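You operate a simulated robot arm through the tools that you are given. There is no shell and no other tool.

You are at the controls of a simulated robot arm. One attempt, no reset.

## Task
Bake the pan pizza gently: base heat 270 C, timer 6:30, then run.
Fine: shut the door before the run key. The oven stays on. Move the door by its bar and keep fingers out of the hot oven.

It is judged by the outcome, as a careful person would: the job done as asked, and still so three seconds after it is handed in. It fails if anything else is knocked over, pushed out of place, dropped, spilled or broken.

## Robot
A 7-joint arm with a two-finger parallel gripper, fixed in place. Base frame: the origin is on the floor under the middle of its stand, x ahead of it, y to its left, z up. Readings come in m, degrees, newtons and seconds.
With the tool pointing down near the work surface it reaches from about 0.3 to 0.7 m from the base axis. Its first joint turns from -66.0 to 66.0 degrees. Payload 1.57 kg.
Tool frame: the origin (TCP) lies between the finger pads and is the grasp point; the fingertips stand 0.03 m ahead of it; z points along the fingers, y is the line along which they close. Largest opening 0.11 m; finger width 0.024, thickness 0.012; the body of the gripper, 0.048 by 0.112 m, starts 0.078 m behind the TCP.
Orientation is that of the tool frame in the base frame, as [roll, pitch, yaw] about the fixed x, y, z axes, in that order (R = Rz(yaw) Ry(pitch) Rx(roll)). With the fingers straight down and closing along the base's y, the tool's x points along the base's -x, its y along +y and its z along -z.

## Interface
- The arm moves only by the tool jog_arm. Its argument "commands" is a list of rows, each an object of numbers (a shift or turn left out is 0, a gripper value left out holds the last): "tx", "ty", "tz": the shift along the base's x, y, z in cm; "rx", "ry", "rz": the turn, a rotation vector about the base's x, y, z in degrees; "fingers": the gripper command, from -1 (shut) to 1 (fully open), values between in proportion. In form: [{"tx": .., "ty": .., "tz": .., "rx": .., "ry": .., "rz": .., "fingers": ..}, ...]. A call has 1 to 20 rows; each row is the pose to reach, as a shift and turn from the pose commanded when the call began. A row lasts 0.2 s, in which the tool goes at most 0.05 m and 8.6 degrees; a call with a longer step from one row to the next is refused whole, and so is a gripper value outside its range. A pose out of reach is approached as far as the arm can. The call stops where the force on the tool passes 40 N (or 10 N more than at its start, if that is more) or the arm is blocked; 0.2 s more then pass. Each finger travels about 0.108 m/s and halts on what it meets, pressing with about 42 N; the grip force reading is that of the motor and also rises with nothing between the fingers. The clock runs only during rows and for 0.2 s after the last one: add rows that repeat a pose to give the fingers time. It gives the time, the measured TCP pose, the force on the tool (base axes), the opening and the grip force at its end, in the units of the frame above (readings bear some noise), with the torque about the TCP (base axes, N m) and any sound that the robot's microphone picked up.
- Cameras (640 x 400 px; columns grow to the right, rows downward): "scene" is fixed at [0.1572, -0.3824, 1.4197]; the picture's right is [0.80, -0.60, 0.00], its down [-0.25, -0.34, -0.91] and it looks along [0.54, 0.73, -0.42] (base axes); focal length 218 px, centre (320, 200). "wrist" rides on the gripper at [0.07, 0.016, -0.141] in the tool frame; the picture's right is [-0.23, 0.97, 0.00], its down [-0.86, -0.20, -0.48] and it looks along [-0.47, -0.11, 0.88] (tool axes); focal length 222 px, centre (320, 200). There is no depth. A picture from a camera that has moved, and an enlarged one, comes with that camera's place and axes in the base frame and with its lens. The place of the scene camera against the robot may be out by one fixed shift of up to 0.012 m in any direction.
- get_image(camera): a new picture of that camera. It takes no simulated time.
- inspect(camera, box): a new picture of the part [left, top, right, bottom] of that camera's present view, enlarged. It takes no simulated time.
- job_done(): hands the job in; it is judged then, once.

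Places have to be worked out from the pictures, the camera data and where the tool is seen. Open the gripper and draw the arm clear of the work before you hand the job in, unless the task says otherwise.

The tools are called after "Call:" as name(argument=value, ...) on one line, values as JSON. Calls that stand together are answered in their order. jog_arm: Moves the arm, as the interface text tells. Its arguments: {"type":"object","properties":{"commands":{"type":"array"}},"required":["commands"]} The other tools are called the same way: get_image (camera) takes a picture; inspect (camera, box) takes an enlarged picture of a part of a camera's view; job_done () hands the job in.

At the start:

```text
time_s: 0.0
tool_pos: [0.3299, -0.1462, 1.3205]
ee_rot: [-179.9, -0.1, 180.0]
force: [0.7, -0.2, 0.4]
torque: [-0.02, -0.01, 0.0]
gripper_width: 0.1098
grip_force: 0.1
```

scene: 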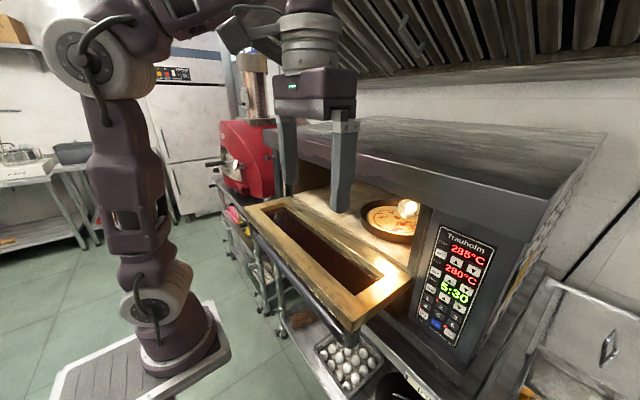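
wrist: 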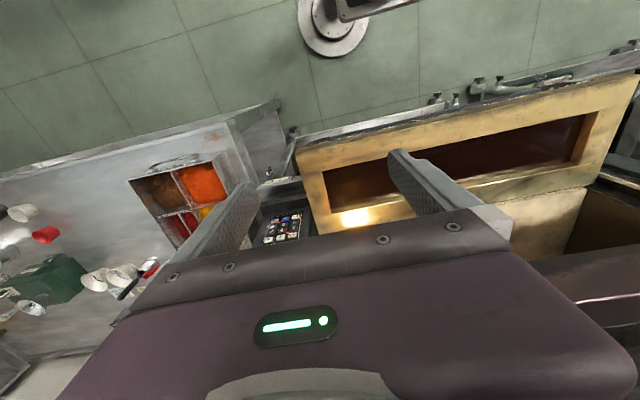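

I'll start by looking closely at the control panel and the oven door before moving anything.

Call:
inspect(camera="scene", box=[400, 210, 520, 360])

Call:
inspect(camera="scene", box=[220, 150, 460, 350])

Call:
inspect(camera="wrist", box=[120, 100, 480, 300])

```text
2.67 times, centred on (460, 285) of scene
camera zoom: at [0.1572, -0.3824, 1.4197], right [0.8, -0.6, 0.0], down [-0.25, -0.34, -0.91], along [0.54, 0.73, -0.42], focal length 582 px, centre (-53, -27)
```

zoom: 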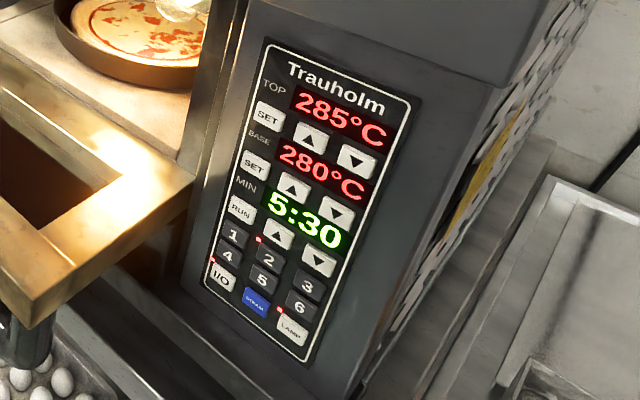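

```text
2.00 times, centred on (340, 250) of scene
camera zoom: at [0.1572, -0.3824, 1.4197], right [0.8, -0.6, 0.0], down [-0.25, -0.34, -0.91], along [0.54, 0.73, -0.42], focal length 436 px, centre (280, 100)
```

zoom: 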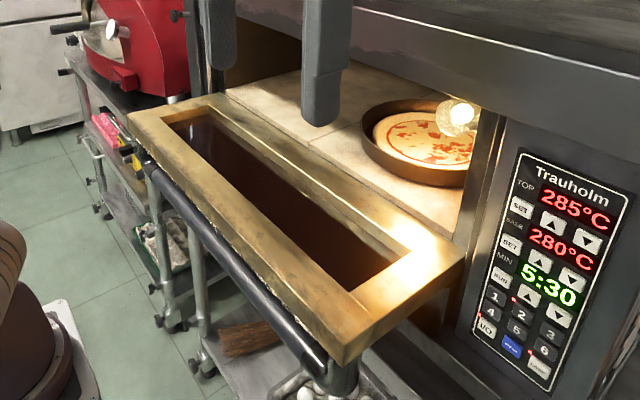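

```text
1.78 times, centred on (300, 200) of wrist
camera zoom: at [0.2608, -0.1309, 1.4633], right [0.23, 0.97, 0.0], down [0.86, -0.2, 0.48], along [0.47, -0.11, -0.88], focal length 395 px, centre (356, 200)
```

zoom: 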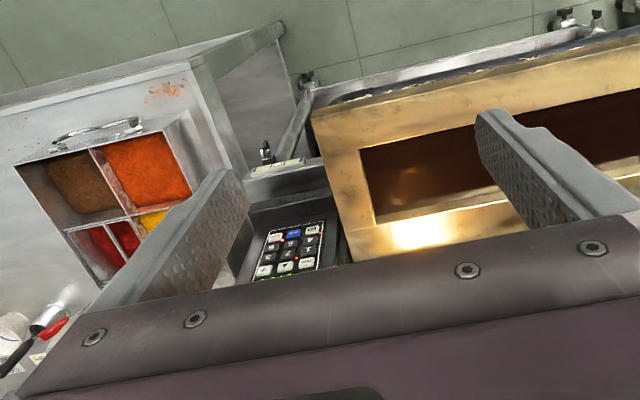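

The panel reads TOP 285, BASE 280, timer 5:30; each display has its own SET/RUN, ▲ and ▼ in the row beneath it. I place the open door's outer edge near x≈0.365, z≈1.05, y from -0.20 to 0.40, and the panel face near x≈0.57, y -0.23 to -0.32. I'll tilt the tool forward to get a wrist view of the panel and the bar.

Call:
jog_arm(commands=[{"tx": -1, "tz": 0, "ry": -8, "fingers": -1}, {"tx": -2, "tz": 0, "ry": -16, "fingers": -1}, {"tx": -3, "tz": 0, "ry": -24, "fingers": -1}, {"tx": -4, "tz": 0, "ry": -32, "fingers": -1}, {"tx": -5, "tz": 0, "ry": -40, "fingers": -1}, {"tx": -5, "tz": 0, "ry": -45, "fingers": -1}, {"tx": -5, "tz": 0, "ry": -45, "fingers": -1}])

```text
time_s: 1.6
tool_pos: [0.2797, -0.1462, 1.3221]
ee_rot: [-180.0, 45.1, 179.9]
force: [0.3, -0.2, 0.2]
torque: [-0.02, 0.0, 0.02]
gripper_width: 0.0
grip_force: 21.4
```

The tilt to 45° was reached with no contact. I take pictures now to see the panel and bar from both cameras.

Call:
get_image(camera="wrist")

Call:
get_image(camera="scene")

```text
taken
camera wrist: at [0.1313, -0.1308, 1.3728], right [0.16, 0.97, 0.16], down [0.26, -0.2, 0.94], along [0.95, -0.11, -0.29], focal length 222 px, centre (320, 200)
```

wrist: 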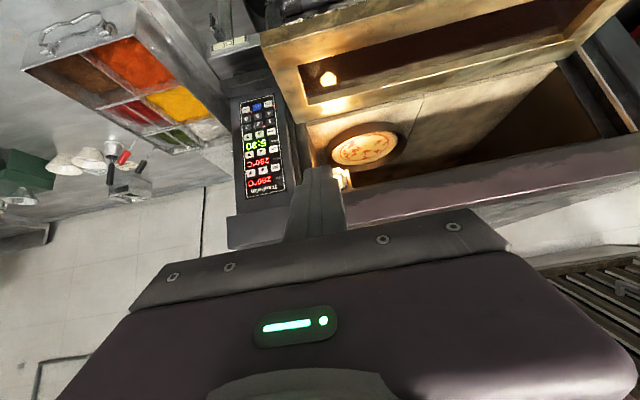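

```text
taken
```

scene: 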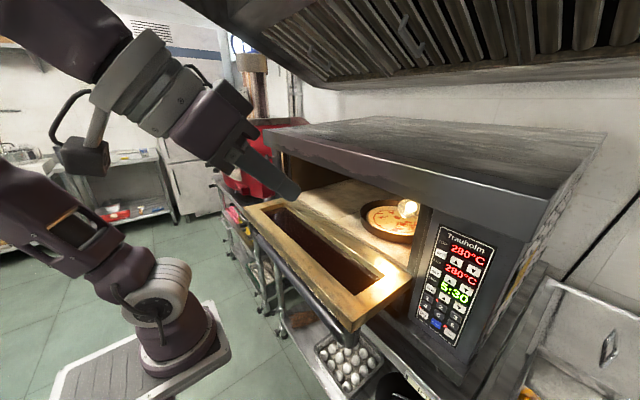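

The TOP display seems to read 280 now where it earlier read 285; I'll enlarge the panel from both cameras to read it and its key layout.

Call:
inspect(camera="scene", box=[405, 215, 509, 280])

Call:
inspect(camera="scene", box=[400, 275, 504, 350])

Call:
inspect(camera="wrist", box=[190, 80, 350, 205])

Call:
inspect(camera="wrist", box=[230, 0, 640, 120])

```text
6.15 times, centred on (457, 248) of scene
camera zoom: at [0.1572, -0.3824, 1.4197], right [0.8, -0.6, 0.0], down [-0.25, -0.34, -0.91], along [0.54, 0.73, -0.42], focal length 1342 px, centre (-523, -92)
```

zoom: 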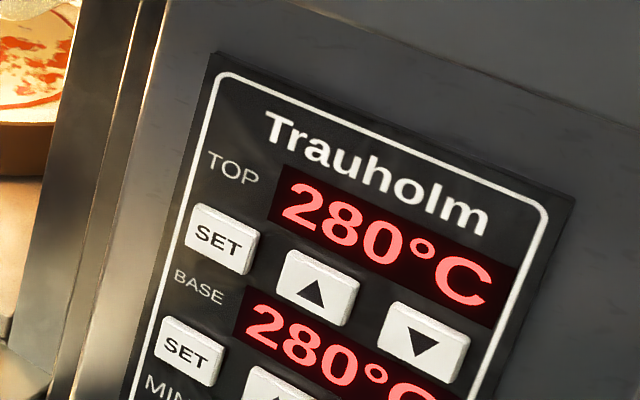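

```text
5.33 times, centred on (452, 312) of scene
camera zoom: at [0.1572, -0.3824, 1.4197], right [0.8, -0.6, 0.0], down [-0.25, -0.34, -0.91], along [0.54, 0.73, -0.42], focal length 1163 px, centre (-384, -400)
```

zoom: 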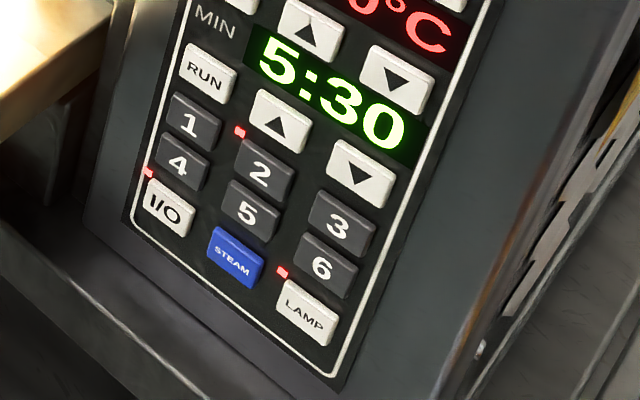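

```text
3.20 times, centred on (270, 142) of wrist
camera zoom: at [0.1313, -0.1308, 1.3728], right [0.16, 0.97, 0.16], down [0.26, -0.2, 0.94], along [0.95, -0.11, -0.29], focal length 711 px, centre (480, 384)
```

zoom: 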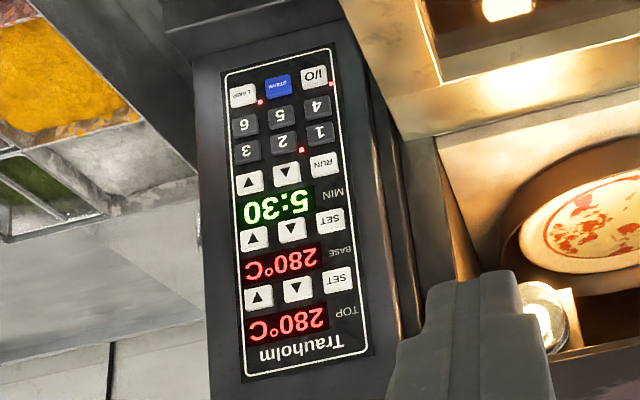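

```text
1.56 times, centred on (435, 60) of wrist
camera zoom: at [0.1313, -0.1308, 1.3728], right [0.16, 0.97, 0.16], down [0.26, -0.2, 0.94], along [0.95, -0.11, -0.29], focal length 347 px, centre (140, 418)
```

zoom: 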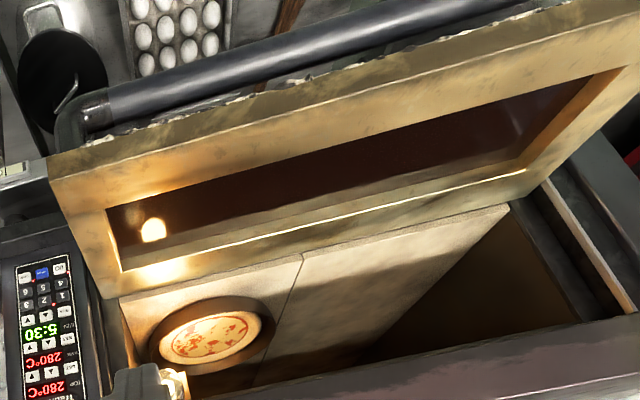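

TOP now shows 280 (it may be a live reading), BASE 280, timer 5:30. The bar is a tube hanging under the outer door edge, roughly x≈0.36, z≈0.98, running from y≈-0.18 leftwards. I'll go down in front of the door, staying clear at x=0.28, and check the arm's posture and the bar from lower down.

Call:
jog_arm(commands=[{"tz": -4, "ty": 1}, {"tz": -8, "ty": 2}, {"tz": -12, "ty": 3}, {"tz": -16, "ty": 4}, {"tz": -20, "ty": 4.5}, {"tz": -24, "ty": 5}, {"tz": -24, "ty": 5}])

Call:
get_image(camera="wrist")

Call:
get_image(camera="scene")

```text
time_s: 3.2
tool_pos: [0.2617, -0.1121, 1.1203]
ee_rot: [179.9, 45.0, 180.0]
force: [0.0, 0.7, 0.4]
torque: [0.0, 0.0, -0.01]
gripper_width: 0.0
grip_force: 20.9
out of reach, approached as far as the arm can: row 5, 6, 7
```

```text
taken
camera wrist: at [0.1128, -0.0964, 1.1689], right [0.16, 0.97, 0.16], down [0.27, -0.2, 0.94], along [0.95, -0.11, -0.29], focal length 222 px, centre (320, 200)
```

wrist: 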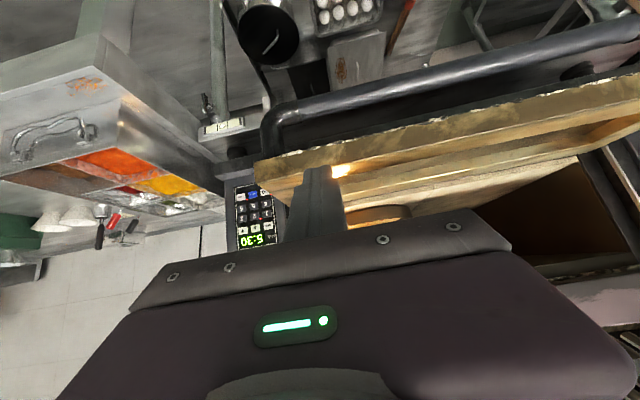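

```text
taken
```

scene: 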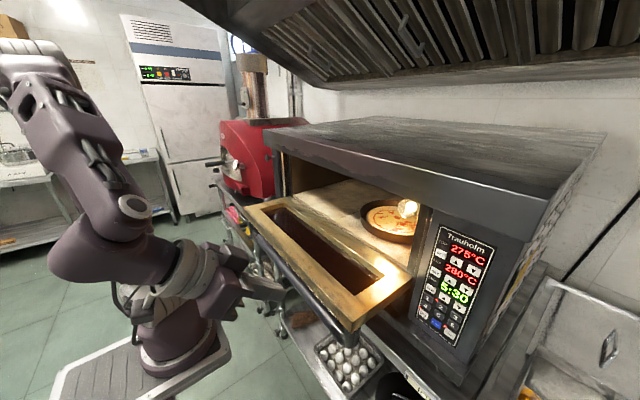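

The TOP value keeps falling (275) with the door open, so that display looks like a live reading, while BASE is steady at 280. The arm cannot fold in that close, so I need a better fix on the bar before choosing an approach; I enlarge both views.

Call:
inspect(camera="wrist", box=[230, 20, 480, 190])

Call:
inspect(camera="scene", box=[240, 190, 420, 340])

```text
2.35 times, centred on (355, 105) of wrist
camera zoom: at [0.1128, -0.0964, 1.1689], right [0.16, 0.97, 0.16], down [0.27, -0.2, 0.94], along [0.95, -0.11, -0.29], focal length 523 px, centre (238, 424)
```

zoom: 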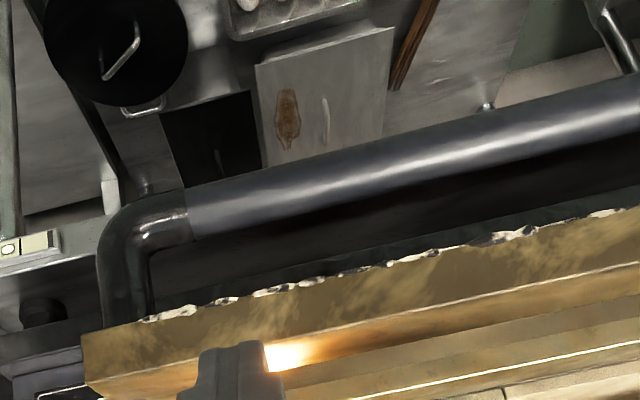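

```text
2.67 times, centred on (330, 265) of scene
camera zoom: at [0.1572, -0.3824, 1.4197], right [0.8, -0.6, 0.0], down [-0.25, -0.34, -0.91], along [0.54, 0.73, -0.42], focal length 582 px, centre (293, 27)
```

zoom: 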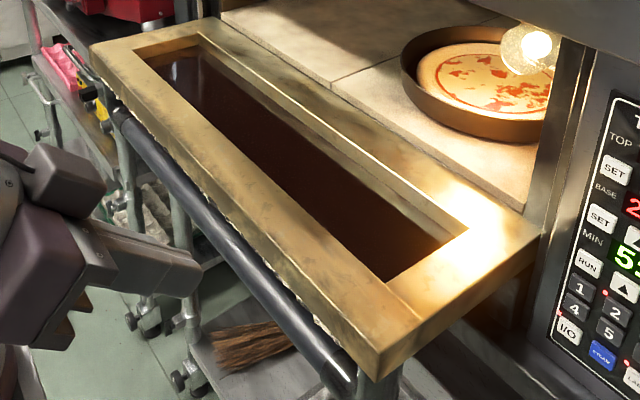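

Triangulating, the bar axis is near (0.375, y, 0.955), about 7 cm below the door's underside, and the door's front edge is at x≈0.362, z 1.025–1.05. I'll back up a little, yaw the tool about 25° so the wrist stays off the robot's own base, and check where the command reference is.

Call:
jog_arm(commands=[{"tz": 3, "ty": -1, "rz": 8}, {"tz": 6, "ty": -2, "rz": 16}, {"tz": 8, "ty": -3, "rz": 25}, {"tz": 8, "ty": -3, "rz": 25}])

```text
refused: row 3 steps farther than a row can; nothing moved
```

The last row's turn was just over the limit; I'll split it.

Call:
jog_arm(commands=[{"tz": 3, "ty": -1, "rz": 8}, {"tz": 6, "ty": -2, "rz": 16}, {"tz": 8, "ty": -3, "rz": 24}, {"tz": 8, "ty": -3, "rz": 25}, {"tz": 8, "ty": -3, "rz": 25}])

```text
time_s: 4.4
tool_pos: [0.2605, -0.1418, 1.1989]
ee_rot: [-179.9, 45.0, -155.0]
force: [0.3, -0.1, -0.6]
torque: [-0.01, -0.06, -0.04]
gripper_width: 0.0002
grip_force: 21.1
```

The reference followed the achieved pose. Now I'll go down in front of the door edge in small steps (x≈0.30, y≈-0.13), tip staying outside x=0.33.

Call:
jog_arm(commands=[{"tx": 2, "tz": -3}, {"tx": 4, "tz": -6}, {"tx": 4, "tz": -10, "ty": 0}, {"tx": 4, "tz": -14, "ty": 0}, {"tx": 4, "tz": -14, "ty": 0}])

```text
time_s: 5.6
tool_pos: [0.2985, -0.1429, 1.0613]
ee_rot: [-180.0, 45.0, -155.1]
force: [0.5, -0.1, 0.2]
torque: [0.0, 0.02, 0.02]
gripper_width: 0.0001
grip_force: 20.9
```

Reachable so far with no contact. Continue straight down to about z=0.91, still outside the bar.

Call:
jog_arm(commands=[{"tx": 0.5, "tz": -4, "ty": 0.5}, {"tx": 0.5, "tz": -8, "ty": 1}, {"tx": 0.5, "tz": -12, "ty": 1.5}, {"tx": 0.5, "tz": -15, "ty": 2}, {"tx": 0.5, "tz": -15, "ty": 2}])

Call:
get_image(camera="scene")

Call:
get_image(camera="wrist")

```text
time_s: 6.8
tool_pos: [0.3308, -0.1565, 0.9564]
ee_rot: [179.6, 45.0, -155.1]
force: [-0.2, 0.4, -0.1]
torque: [0.02, 0.01, 0.01]
gripper_width: 0.0
grip_force: 21.2
out of reach, approached as far as the arm can: row 2, 3, 4, 5
```

```text
taken
```

scene: 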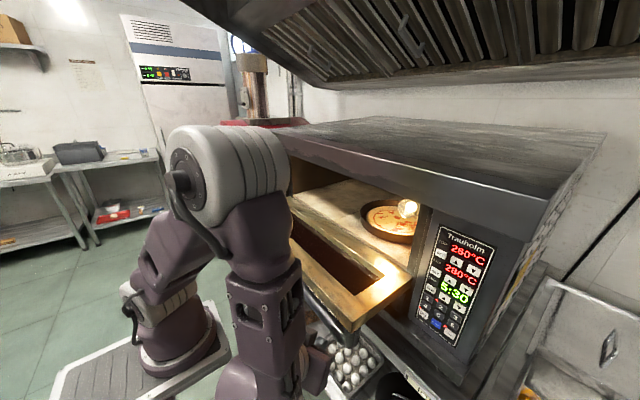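

```text
taken
camera wrist: at [0.1901, -0.2053, 1.0072], right [-0.27, 0.95, 0.16], down [0.33, -0.07, 0.94], along [0.91, 0.3, -0.29], focal length 222 px, centre (320, 200)
```

wrist: 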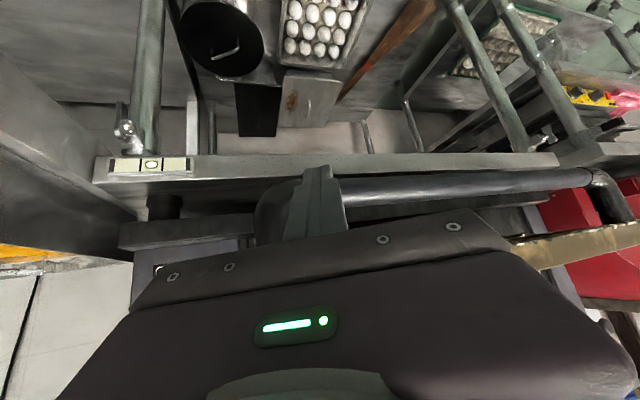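

The bar is right ahead of the finger; combining views I refine it to x≈0.376, z≈0.944. From straight ahead I can't get low enough, so I'll back up and approach from the right side with more yaw and a flatter tool.

Call:
jog_arm(commands=[{"tx": -1, "tz": 3}, {"tx": -2, "tz": 7, "ty": -2}, {"tx": -2, "tz": 11, "ty": -5, "rz": 8}, {"tx": -2, "tz": 14, "ty": -9, "rz": 16}, {"tx": -2, "tz": 14, "ty": -10, "rz": 24}, {"tx": -2, "tz": 14, "ty": -10, "rz": 25}, {"tx": -2, "tz": 14, "ty": -10, "rz": 25}])

```text
time_s: 8.4
tool_pos: [0.3104, -0.2552, 1.0955]
ee_rot: [180.0, 44.9, -130.0]
force: [0.7, 1.1, 0.3]
torque: [-0.04, 0.01, 0.02]
gripper_width: 0.0
grip_force: 21.0
```

Reached (0.310, -0.255, 1.096) with yaw 50°. Now I'll flatten the tool from 45° to about 17° below horizontal.

Call:
jog_arm(commands=[{"rx": 6.1, "ry": -5.1}, {"rx": 12.2, "ry": -10.2}, {"rx": 18.3, "ry": -15.3}, {"rx": 21.4, "ry": -18}, {"rx": 21.4, "ry": -18}])

Call:
get_image(camera="scene")

Call:
get_image(camera="wrist")

```text
time_s: 9.6
tool_pos: [0.3141, -0.2535, 1.093]
ee_rot: [-179.8, 72.7, -129.9]
force: [-0.9, 0.1, -0.2]
torque: [0.02, 0.03, -0.03]
gripper_width: 0.0
grip_force: 20.8
out of reach, approached as far as the arm can: row 4, 5
```

```text
taken
```

scene: 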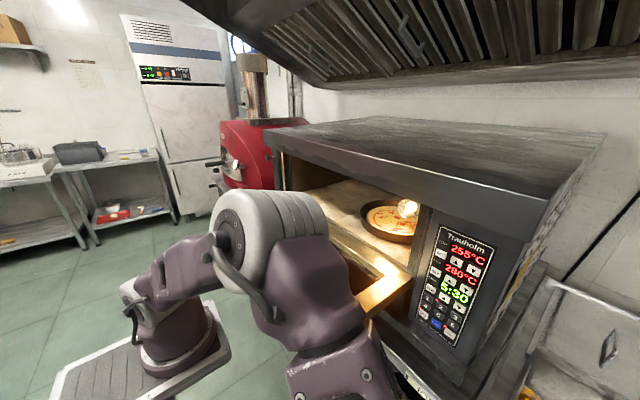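

```text
taken
camera wrist: at [0.2015, -0.3624, 1.0684], right [-0.7, 0.68, 0.22], down [0.02, -0.28, 0.96], along [0.71, 0.68, 0.19], focal length 222 px, centre (320, 200)
```

wrist: 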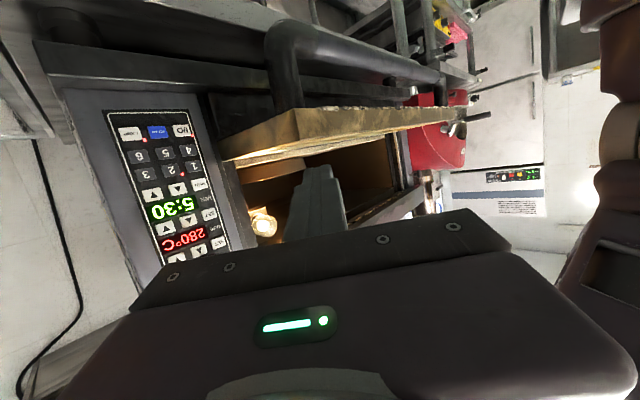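

The tool is now 17° below horizontal with yaw 50°, beside the door's right corner, with the bar end and elbow in full view. I'll descend at y≈-0.255 to z≈0.90, then look.

Call:
jog_arm(commands=[{"tx": 0.5, "tz": -4}, {"tx": 1, "tz": -8}, {"tx": 1, "tz": -12}, {"tx": 1, "tz": -16}, {"tx": 1, "tz": -19.5}, {"tx": 1, "tz": -19.5}])

Call:
get_image(camera="scene")

Call:
get_image(camera="wrist")

```text
time_s: 11.0
tool_pos: [0.3233, -0.2529, 0.8978]
ee_rot: [-179.9, 73.0, -129.9]
force: [0.1, 0.5, 0.7]
torque: [-0.02, -0.02, 0.02]
gripper_width: 0.0
grip_force: 21.9
```

```text
taken
```

scene: 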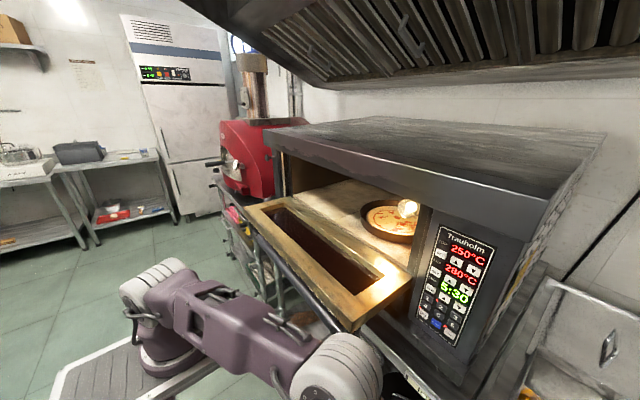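

```text
taken
camera wrist: at [0.2111, -0.3624, 0.8733], right [-0.7, 0.68, 0.22], down [0.02, -0.29, 0.96], along [0.71, 0.68, 0.19], focal length 222 px, centre (320, 200)
```

wrist: 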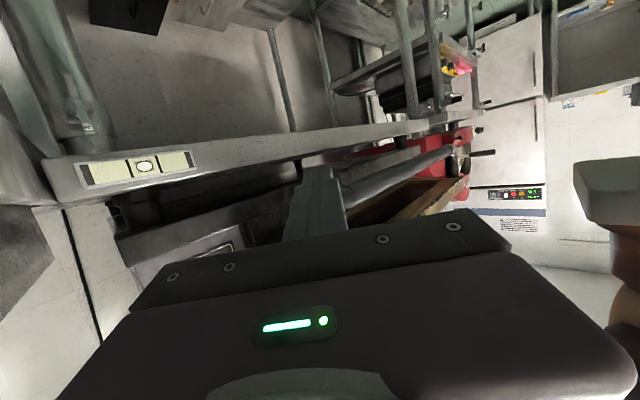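

BASE still reads 280 and TOP 250 while the door is open. The finger is now lower than the bar (bar z≈0.937, finger top ≈0.91). I'll slide it left under the bar, easing the yaw to 35° to keep the gripper body away from the bar.

Call:
jog_arm(commands=[{"ty": 4, "tx": 0.5}, {"ty": 8, "tx": 1, "rz": -5}, {"ty": 12, "tx": 1.5, "rz": -10}, {"ty": 15, "tx": 2, "rz": -15}, {"ty": 15, "tx": 2, "rz": -15}])

Call:
get_image(camera="wrist")

Call:
get_image(camera="scene")

```text
time_s: 11.8
tool_pos: [0.3801, -0.1851, 0.9117]
ee_rot: [177.7, 71.3, -141.5]
force: [-1.0, -1.4, -3.0]
torque: [-0.06, 0.02, -0.02]
gripper_width: 0.0003
grip_force: 20.9
out of reach, approached as far as the arm can: row 1, 2, 3, 4
stopped in row 4: the force on the tool passed its limit at 67 N (the readings are from after the stop); the commanded pose is now the measured one
```

```text
taken
camera wrist: at [0.2508, -0.2752, 0.8918], right [-0.58, 0.78, 0.23], down [0.0, -0.28, 0.96], along [0.82, 0.56, 0.16], focal length 222 px, centre (320, 200)
```

wrist: 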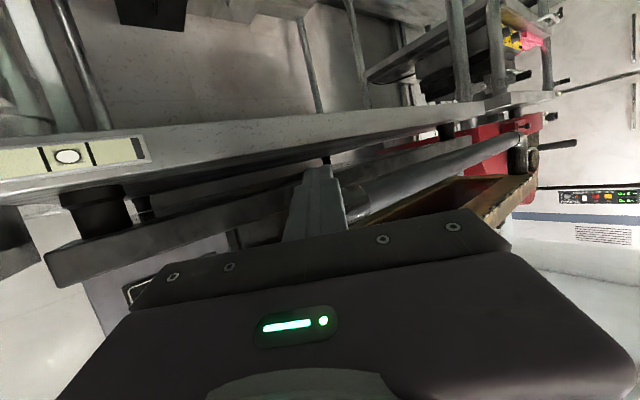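

```text
taken
```

scene: 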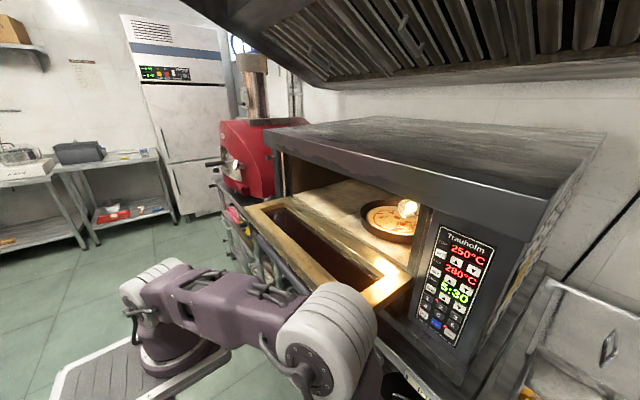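

The arm drifted to its reach limit and touched the underside of the bar's end elbow; the reading is now small and nothing appears displaced. The finger is already under the bar end here, so I'll drop a hair and try to slide a little further in and left for a safer contact.

Call:
jog_arm(commands=[{"tz": -0.8}, {"tz": -1, "tx": 1, "ty": 1}, {"tz": -1, "tx": 1.5, "ty": 2}, {"tz": -1, "tx": 1.5, "ty": 2}])

Call:
get_image(camera="wrist")

```text
time_s: 12.8
tool_pos: [0.397, -0.1699, 0.9039]
ee_rot: [177.1, 70.9, -142.1]
force: [-19.4, -14.7, -21.1]
torque: [0.23, -0.38, 0.06]
gripper_width: 0.0
grip_force: 21.2
out of reach, approached as far as the arm can: row 3, 4
```

```text
taken
camera wrist: at [0.2687, -0.2604, 0.8841], right [-0.58, 0.78, 0.23], down [0.01, -0.28, 0.96], along [0.82, 0.56, 0.15], focal length 222 px, centre (320, 200)
```

wrist: 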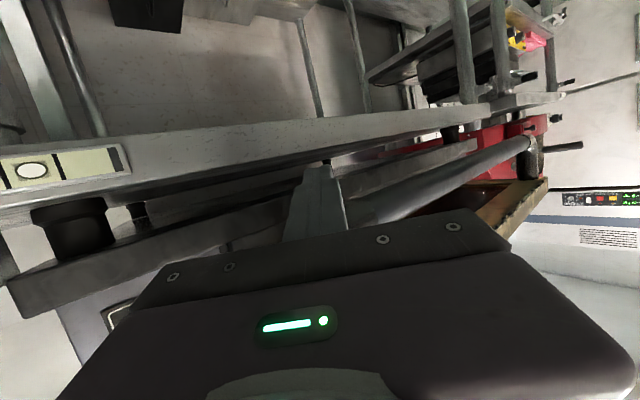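

The finger is pressing up lightly on the elbow's underside (bar bottom ≈0.922), crossing right at the bar's end. Opening the gripper will put the left finger under the straight part of the bar (y≈-0.12) and the right finger outside the door, so I'll drop 2 cm, go a little further in, then open.

Call:
jog_arm(commands=[{"tz": -1}, {"tz": -2.2}, {"tz": -2.2, "tx": 1.2, "ty": 0.6}, {"tz": -2.2, "tx": 2.4, "ty": 1.2}, {"tz": -2.2, "tx": 2.4, "ty": 1.2}])

```text
time_s: 14.0
tool_pos: [0.4234, -0.1566, 0.8838]
ee_rot: [177.4, 71.4, -141.8]
force: [-0.4, -0.1, -0.1]
torque: [0.0, -0.01, -0.01]
gripper_width: 0.0
grip_force: 21.2
out of reach, approached as far as the arm can: row 2
```

The finger is free under the bar at (0.423, -0.157, 0.884). Now I open the gripper so the left finger sweeps left beneath the bar, then look.

Call:
jog_arm(commands=[{"fingers": 0}, {"fingers": 1}, {"fingers": 1}, {"fingers": 1}])

Call:
get_image(camera="wrist")

Call:
get_image(camera="scene")

```text
time_s: 15.0
tool_pos: [0.4209, -0.1569, 0.8838]
ee_rot: [177.3, 71.4, -141.8]
force: [0.2, -0.5, -0.8]
torque: [0.03, 0.01, 0.0]
gripper_width: 0.1103
grip_force: 0.1
```

```text
taken
camera wrist: at [0.2939, -0.2469, 0.863], right [-0.58, 0.78, 0.23], down [0.0, -0.28, 0.96], along [0.82, 0.55, 0.16], focal length 222 px, centre (320, 200)
```

wrist: 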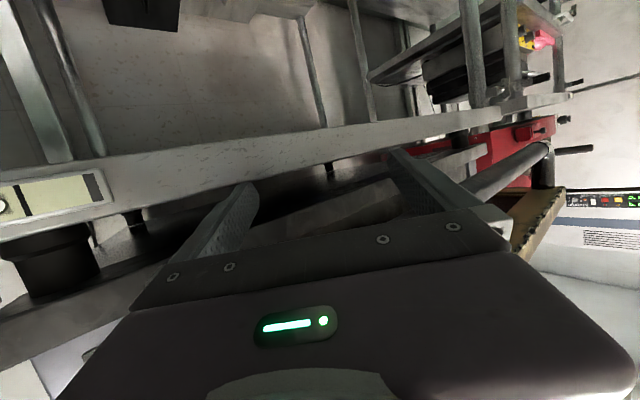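

```text
taken
```

scene: 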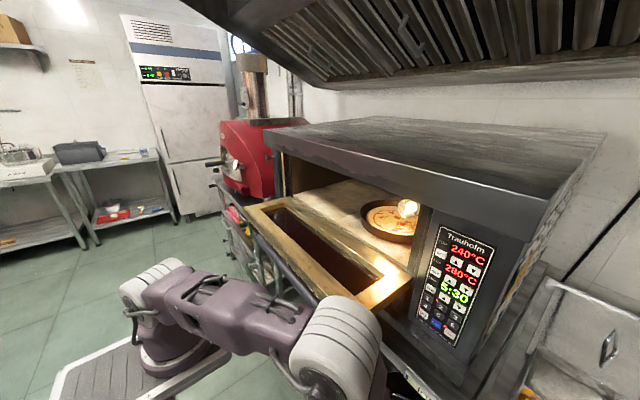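

The gripper is open with the left finger under the straight bar and the right finger outside the door end. I'll lift: first 2.2 cm to contact, then follow the door's arc for the first ~20°.

Call:
jog_arm(commands=[{"tz": 1.2}, {"tz": 2.2}, {"tx": -0.8, "tz": 3.9}, {"tx": -1.5, "tz": 5.6}, {"tx": -2.0, "tz": 7.4}, {"tx": -2.4, "tz": 9.1}])

Call:
get_image(camera="scene")

Call:
get_image(camera="wrist")

```text
time_s: 16.4
tool_pos: [0.3995, -0.1569, 0.9766]
ee_rot: [177.8, 71.6, -141.4]
force: [-0.4, 0.5, -2.8]
torque: [-0.13, -0.1, 0.03]
gripper_width: 0.11
grip_force: 0.0
```

```text
taken
```

scene: 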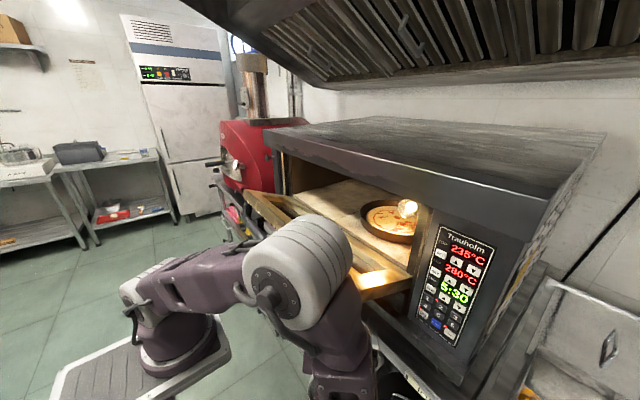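

```text
taken
camera wrist: at [0.271, -0.2458, 0.9547], right [-0.58, 0.78, 0.23], down [0.0, -0.28, 0.96], along [0.82, 0.55, 0.16], focal length 222 px, centre (320, 200)
```

wrist: 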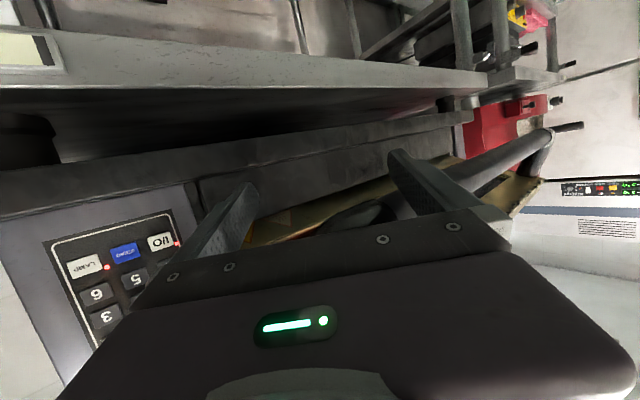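

The door rises easily on the finger (about 3 N), roughly 21° up, with the bar's elbow between the fingers. I'll continue the arc to about 50°, while gradually steepening the tool and easing the yaw so no fingertip meets the door face.

Call:
jog_arm(commands=[{"tx": -0.75, "ty": -0.55, "tz": 2.6, "rx": -1.6, "ry": 2.3, "rz": -3.3}, {"tx": -1.47, "ty": -1.1, "tz": 5.17, "rx": -3.2, "ry": 4.6, "rz": -6.6}, {"tx": -1.67, "ty": -1.55, "tz": 8.1, "rx": -5.2, "ry": 8.0, "rz": -9.6}, {"tx": -1.86, "ty": -2.0, "tz": 11.0, "rx": -7.3, "ry": 11.5, "rz": -12.6}])

Call:
get_image(camera="scene")

Call:
get_image(camera="wrist")

```text
time_s: 17.4
tool_pos: [0.3797, -0.1768, 1.0836]
ee_rot: [177.9, 57.9, -154.1]
force: [-0.1, 0.6, 0.1]
torque: [-0.01, 0.0, -0.01]
gripper_width: 0.1104
grip_force: 0.0
```

```text
taken
```

scene: 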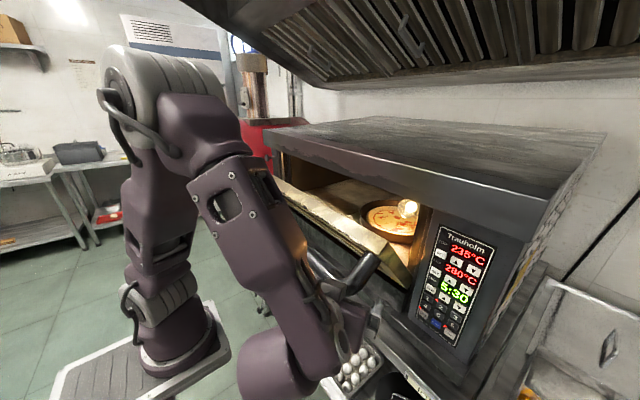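

```text
taken
camera wrist: at [0.2339, -0.236, 1.1004], right [-0.34, 0.92, 0.21], down [0.15, -0.17, 0.97], along [0.93, 0.37, -0.07], focal length 222 px, centre (320, 200)
```

wrist: 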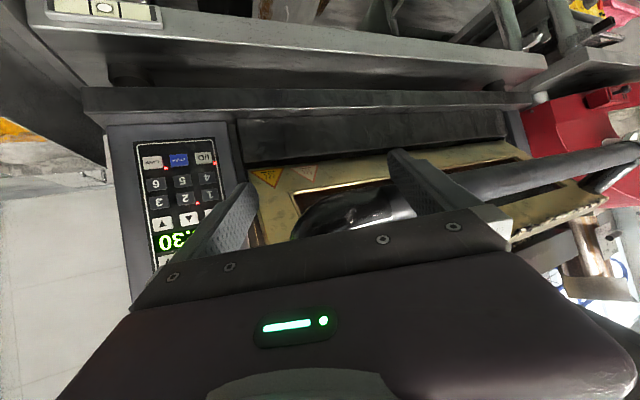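

The door is at roughly 45–50° and resting lightly on the left finger, arm clear of it. I'll carry on to about 80° in the same manner.

Call:
jog_arm(commands=[{"tx": 0.4, "ty": -0.3, "tz": 3.0, "rx": -1.95, "ry": 4.55, "rz": -2.95}, {"tx": 1.04, "ty": -0.6, "tz": 5.97, "rx": -3.9, "ry": 9.1, "rz": -5.9}, {"tx": 2.3, "ty": -0.7, "tz": 8.3, "rx": -5.35, "ry": 13.9, "rz": -8.9}, {"tx": 3.93, "ty": -0.8, "tz": 10.3, "rx": -6.8, "ry": 18.7, "rz": -11.9}])

Call:
get_image(camera="scene")

Call:
get_image(camera="wrist")

```text
time_s: 18.4
tool_pos: [0.4214, -0.1846, 1.1869]
ee_rot: [178.0, 38.0, -166.1]
force: [0.6, 0.5, 0.2]
torque: [-0.01, 0.05, -0.04]
gripper_width: 0.11
grip_force: 0.0
```

```text
taken
```

scene: 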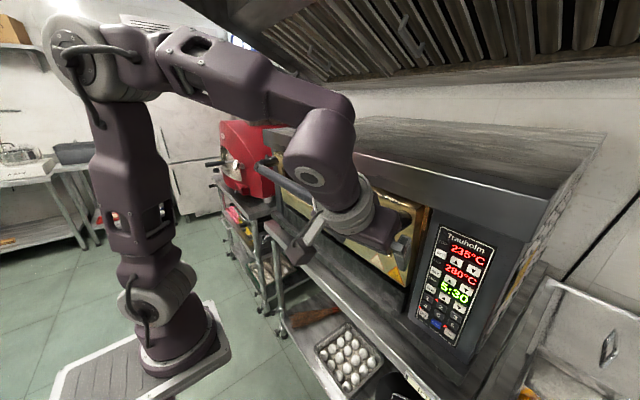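

```text
taken
camera wrist: at [0.2808, -0.2094, 1.256], right [-0.08, 0.98, 0.17], down [0.42, -0.12, 0.9], along [0.9, 0.14, -0.41], focal length 222 px, centre (320, 200)
```

wrist: 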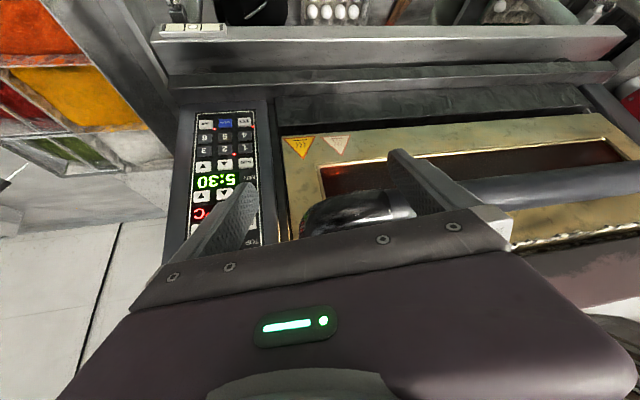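

The door is at about 80° with the bar still against the left finger, right finger well clear of the panel. I'll push the last 10° slowly through the bar until it seats.

Call:
jog_arm(commands=[{"tx": 1.0, "tz": 0.8}, {"tx": 2.0, "tz": 1.5}, {"tx": 2.8, "tz": 2.0}, {"tx": 3.3, "tz": 2.3}, {"tx": 3.8, "tz": 2.6}, {"tx": 4.3, "tz": 2.9}, {"tx": 4.3, "tz": 2.9}])

Call:
get_image(camera="scene")

Call:
get_image(camera="wrist")

```text
time_s: 19.3
tool_pos: [0.4421, -0.1839, 1.2049]
ee_rot: [177.6, 36.9, -165.7]
force: [-5.0, 0.6, -5.8]
torque: [-0.27, 0.04, 0.28]
gripper_width: 0.1098
grip_force: 0.1
stopped in row 4: the force on the tool passed its limit at 50 N (the readings are from after the stop); the commanded pose is now the measured one
```

```text
taken
```

scene: 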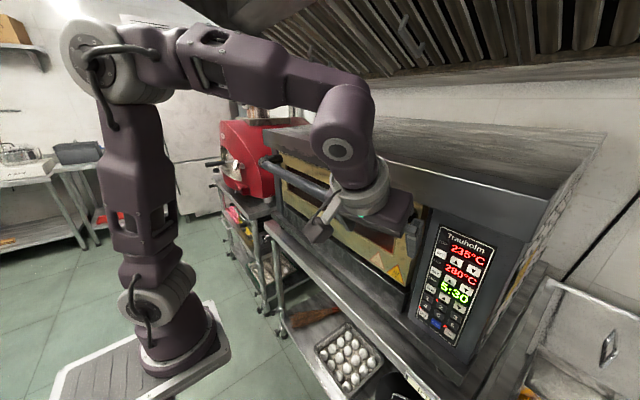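

```text
taken
camera wrist: at [0.305, -0.2102, 1.2755], right [-0.09, 0.98, 0.17], down [0.44, -0.11, 0.89], along [0.89, 0.15, -0.43], focal length 222 px, centre (320, 200)
```

wrist: 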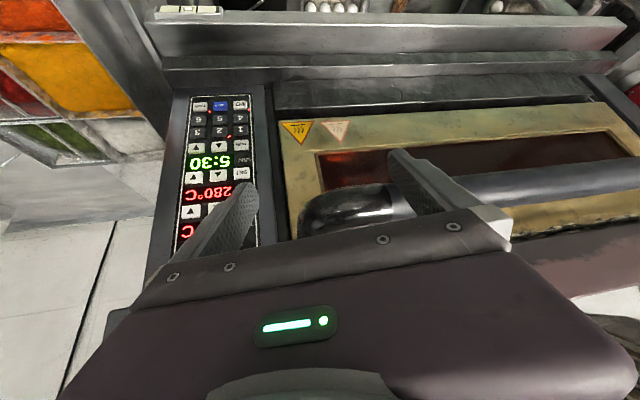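

The 50 N stop says the door has seated. I'll ease the finger off the bar a centimetre and check whether the door stays shut.

Call:
jog_arm(commands=[{"tx": -0.8, "tz": -0.5}, {"tx": -2.0, "tz": -0.8}, {"tx": -2.0, "tz": -0.8}, {"tx": -2.0, "tz": -0.8}])

Call:
get_image(camera="scene")

Call:
get_image(camera="wrist")

```text
time_s: 20.3
tool_pos: [0.4236, -0.1838, 1.1968]
ee_rot: [177.7, 37.0, -165.6]
force: [-0.1, -0.3, 0.1]
torque: [-0.01, 0.01, 0.02]
gripper_width: 0.11
grip_force: 0.0
```

```text
taken
```

scene: 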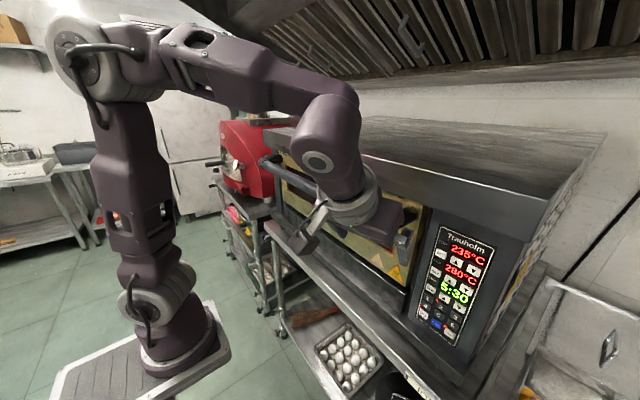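

```text
taken
camera wrist: at [0.2854, -0.2102, 1.2676], right [-0.09, 0.98, 0.17], down [0.44, -0.11, 0.89], along [0.89, 0.15, -0.42], focal length 222 px, centre (320, 200)
```

wrist: 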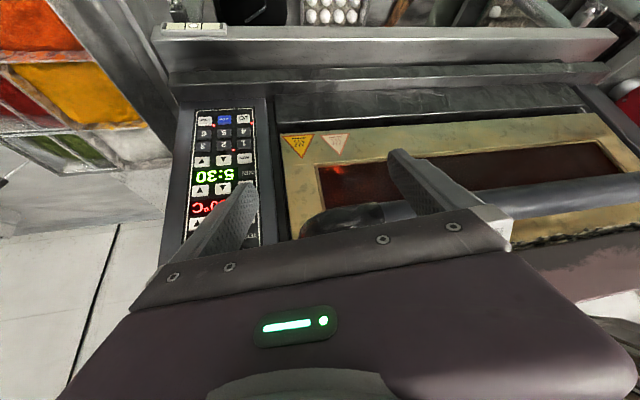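

Force is zero after backing off and the door still appears shut. I'll withdraw farther straight back and take a clear look.

Call:
jog_arm(commands=[{"tx": -3}, {"tx": -6, "tz": 0}, {"tx": -9, "tz": 2, "fingers": -1}, {"tx": -11, "tz": 6, "fingers": -1}, {"tx": -12, "tz": 9, "fingers": -1}, {"tx": -12, "tz": 9, "fingers": -1}])

Call:
get_image(camera="scene")

Call:
get_image(camera="wrist")

```text
time_s: 21.7
tool_pos: [0.3029, -0.1823, 1.2879]
ee_rot: [177.8, 36.9, -165.7]
force: [0.2, 0.5, 0.4]
torque: [0.0, 0.0, 0.03]
gripper_width: 0.0001
grip_force: 21.1
```

```text
taken
```

scene: 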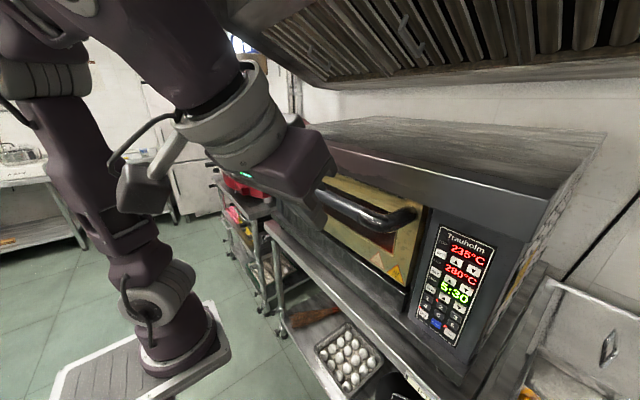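

```text
taken
camera wrist: at [0.1641, -0.208, 1.3597], right [-0.09, 0.98, 0.17], down [0.44, -0.11, 0.89], along [0.89, 0.15, -0.42], focal length 222 px, centre (320, 200)
```

wrist: 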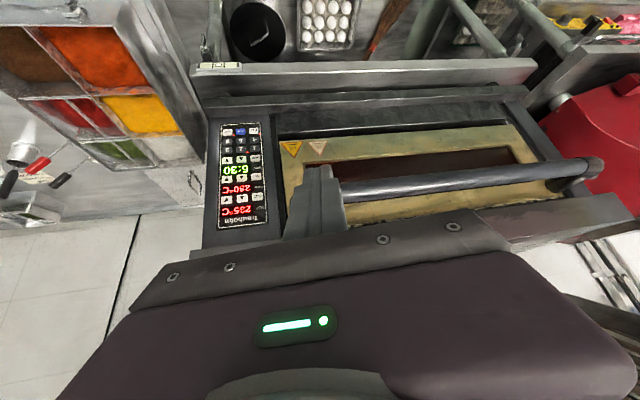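

The door stayed shut with the arm off it. Now I enlarge the door edge and the panel for a precise key layout.

Call:
inspect(camera="scene", box=[320, 170, 500, 300])

Call:
inspect(camera="wrist", box=[180, 100, 340, 240])

Call:
inspect(camera="scene", box=[405, 215, 509, 350])

```text
3.08 times, centred on (410, 235) of scene
camera zoom: at [0.1572, -0.3824, 1.4197], right [0.8, -0.6, 0.0], down [-0.25, -0.34, -0.91], along [0.54, 0.73, -0.42], focal length 671 px, centre (43, 92)
```

zoom: 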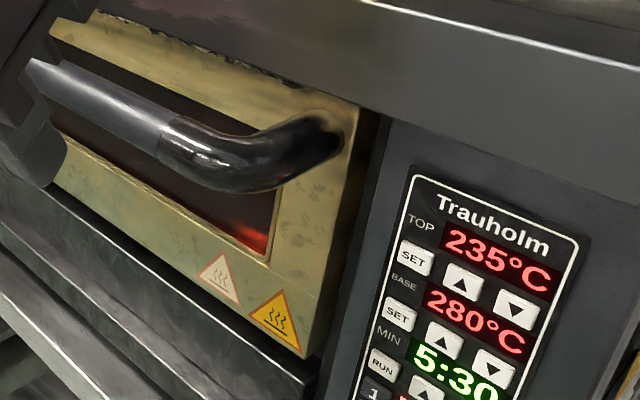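

```text
2.86 times, centred on (260, 170) of wrist
camera zoom: at [0.1641, -0.208, 1.3597], right [-0.09, 0.98, 0.17], down [0.44, -0.11, 0.89], along [0.89, 0.15, -0.42], focal length 635 px, centre (491, 286)
```

zoom: 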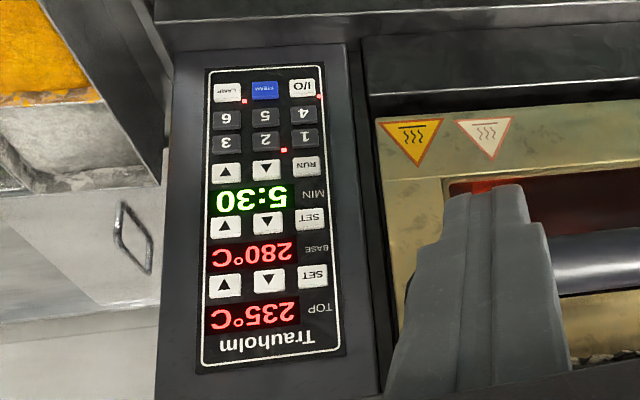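

```text
2.96 times, centred on (457, 282) of scene
camera zoom: at [0.1572, -0.3824, 1.4197], right [0.8, -0.6, 0.0], down [-0.25, -0.34, -0.91], along [0.54, 0.73, -0.42], focal length 646 px, centre (-86, -44)
```

zoom: 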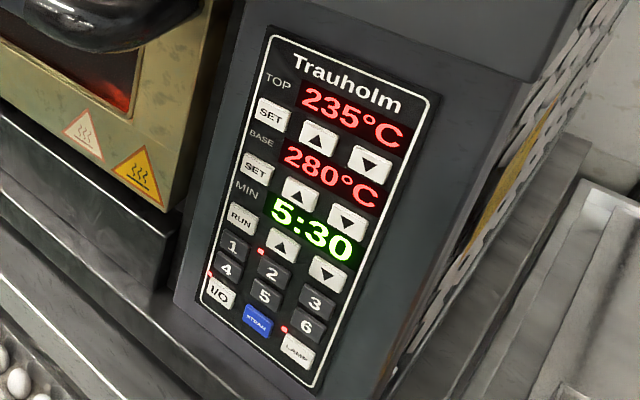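

The door sits flush under the lintel. From the scene view I place the key rows at z≈1.130 (TOP), 1.082 (BASE), 1.033 (timer) and columns at y≈-0.241, -0.272, -0.302 on a face near x≈0.572. I'll stage the closed fingers in front of the panel, pitched 25° with 15° yaw so only one tip corner touches a key, well clear of the bar.

Call:
jog_arm(commands=[{"tx": 1, "ty": -3, "tz": -2}, {"tx": 2, "ty": -6, "tz": -4}, {"tx": 4, "ty": -6.5, "tz": -7, "rx": 1.7, "ry": -6.8}, {"tx": 6, "ty": -6.5, "tz": -10, "rx": 3.45, "ry": -13.5}, {"tx": 8, "ty": -6.5, "tz": -13.5, "rx": 5.2, "ry": -20.3}, {"tx": 10, "ty": -6.5, "tz": -17, "rx": 6.9, "ry": -27.1}, {"tx": 13, "ty": -6.5, "tz": -19.5, "rx": 6.9, "ry": -27.1}, {"tx": 16, "ty": -6.5, "tz": -20.4, "rx": 6.9, "ry": -27.1}, {"tx": 16, "ty": -6.5, "tz": -20.4, "rx": 6.9, "ry": -27.1}])

Call:
get_image(camera="wrist")

Call:
get_image(camera="scene")

```text
time_s: 23.7
tool_pos: [0.4636, -0.2487, 1.0795]
ee_rot: [177.5, 64.9, -165.7]
force: [-0.3, 0.6, 0.5]
torque: [0.01, -0.03, -0.03]
gripper_width: 0.0001
grip_force: 21.5
```

```text
taken
camera wrist: at [0.3082, -0.279, 1.0755], right [-0.18, 0.96, 0.22], down [-0.01, -0.23, 0.97], along [0.98, 0.17, 0.05], focal length 222 px, centre (320, 200)
```

wrist: 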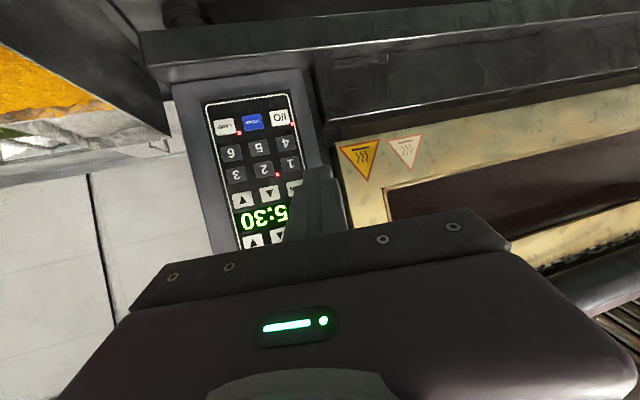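

```text
taken
```

scene: 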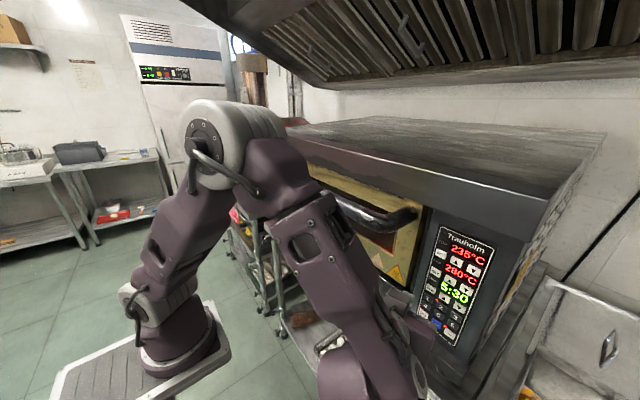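

I'm staged about 7 cm off the panel. I'll enlarge the wrist view to calibrate the keys against the finger tip.

Call:
inspect(camera="wrist", box=[190, 90, 350, 250])

Call:
inspect(camera="scene", box=[380, 215, 509, 350])

```text
2.50 times, centred on (270, 170) of wrist
camera zoom: at [0.3082, -0.279, 1.0755], right [-0.18, 0.96, 0.22], down [-0.01, -0.23, 0.97], along [0.98, 0.17, 0.05], focal length 555 px, centre (445, 275)
```

zoom: 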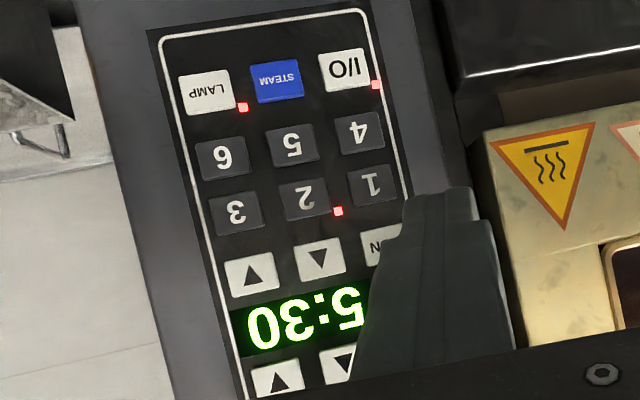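

```text
2.96 times, centred on (444, 282) of scene
camera zoom: at [0.1572, -0.3824, 1.4197], right [0.8, -0.6, 0.0], down [-0.25, -0.34, -0.91], along [0.54, 0.73, -0.42], focal length 646 px, centre (-49, -44)
```

zoom: 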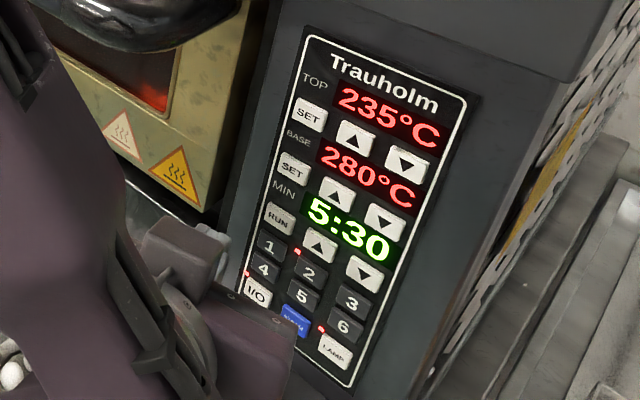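

I want to be certain which arrow is which, so I'll enlarge the arrows of the timer row from both cameras.

Call:
inspect(camera="wrist", box=[236, 175, 306, 220])

Call:
inspect(camera="scene", box=[430, 240, 494, 280])

Call:
inspect(camera="scene", box=[425, 262, 489, 302])

```text
8.89 times, centred on (271, 198) of wrist
camera zoom: at [0.3082, -0.279, 1.0755], right [-0.18, 0.96, 0.22], down [-0.01, -0.23, 0.97], along [0.98, 0.17, 0.05], focal length 1974 px, centre (756, 222)
```

zoom: 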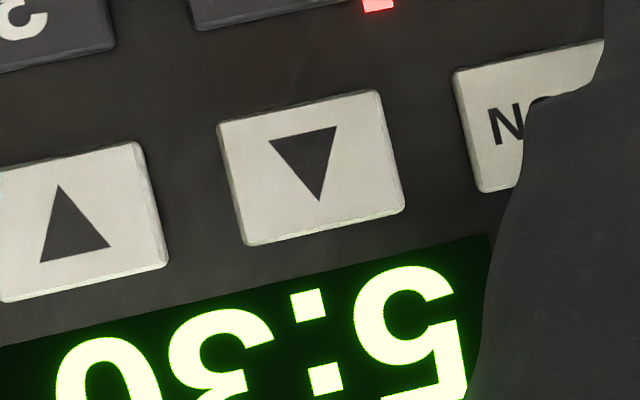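

```text
10.00 times, centred on (462, 260) of scene
camera zoom: at [0.1572, -0.3824, 1.4197], right [0.8, -0.6, 0.0], down [-0.25, -0.34, -0.91], along [0.54, 0.73, -0.42], focal length 2180 px, centre (-1100, -400)
```

zoom: 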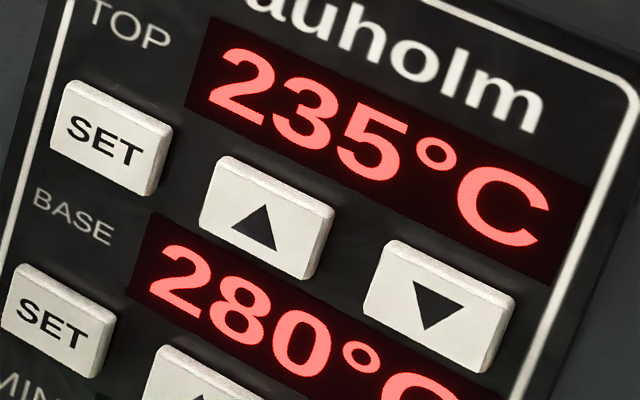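

```text
10.00 times, centred on (457, 282) of scene
camera zoom: at [0.1572, -0.3824, 1.4197], right [0.8, -0.6, 0.0], down [-0.25, -0.34, -0.91], along [0.54, 0.73, -0.42], focal length 2180 px, centre (-1050, -620)
```

zoom: 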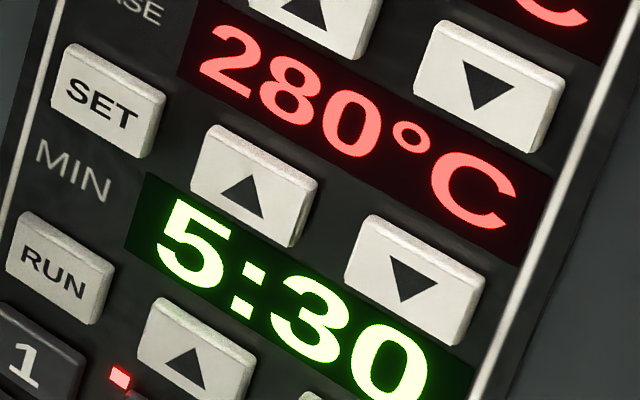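

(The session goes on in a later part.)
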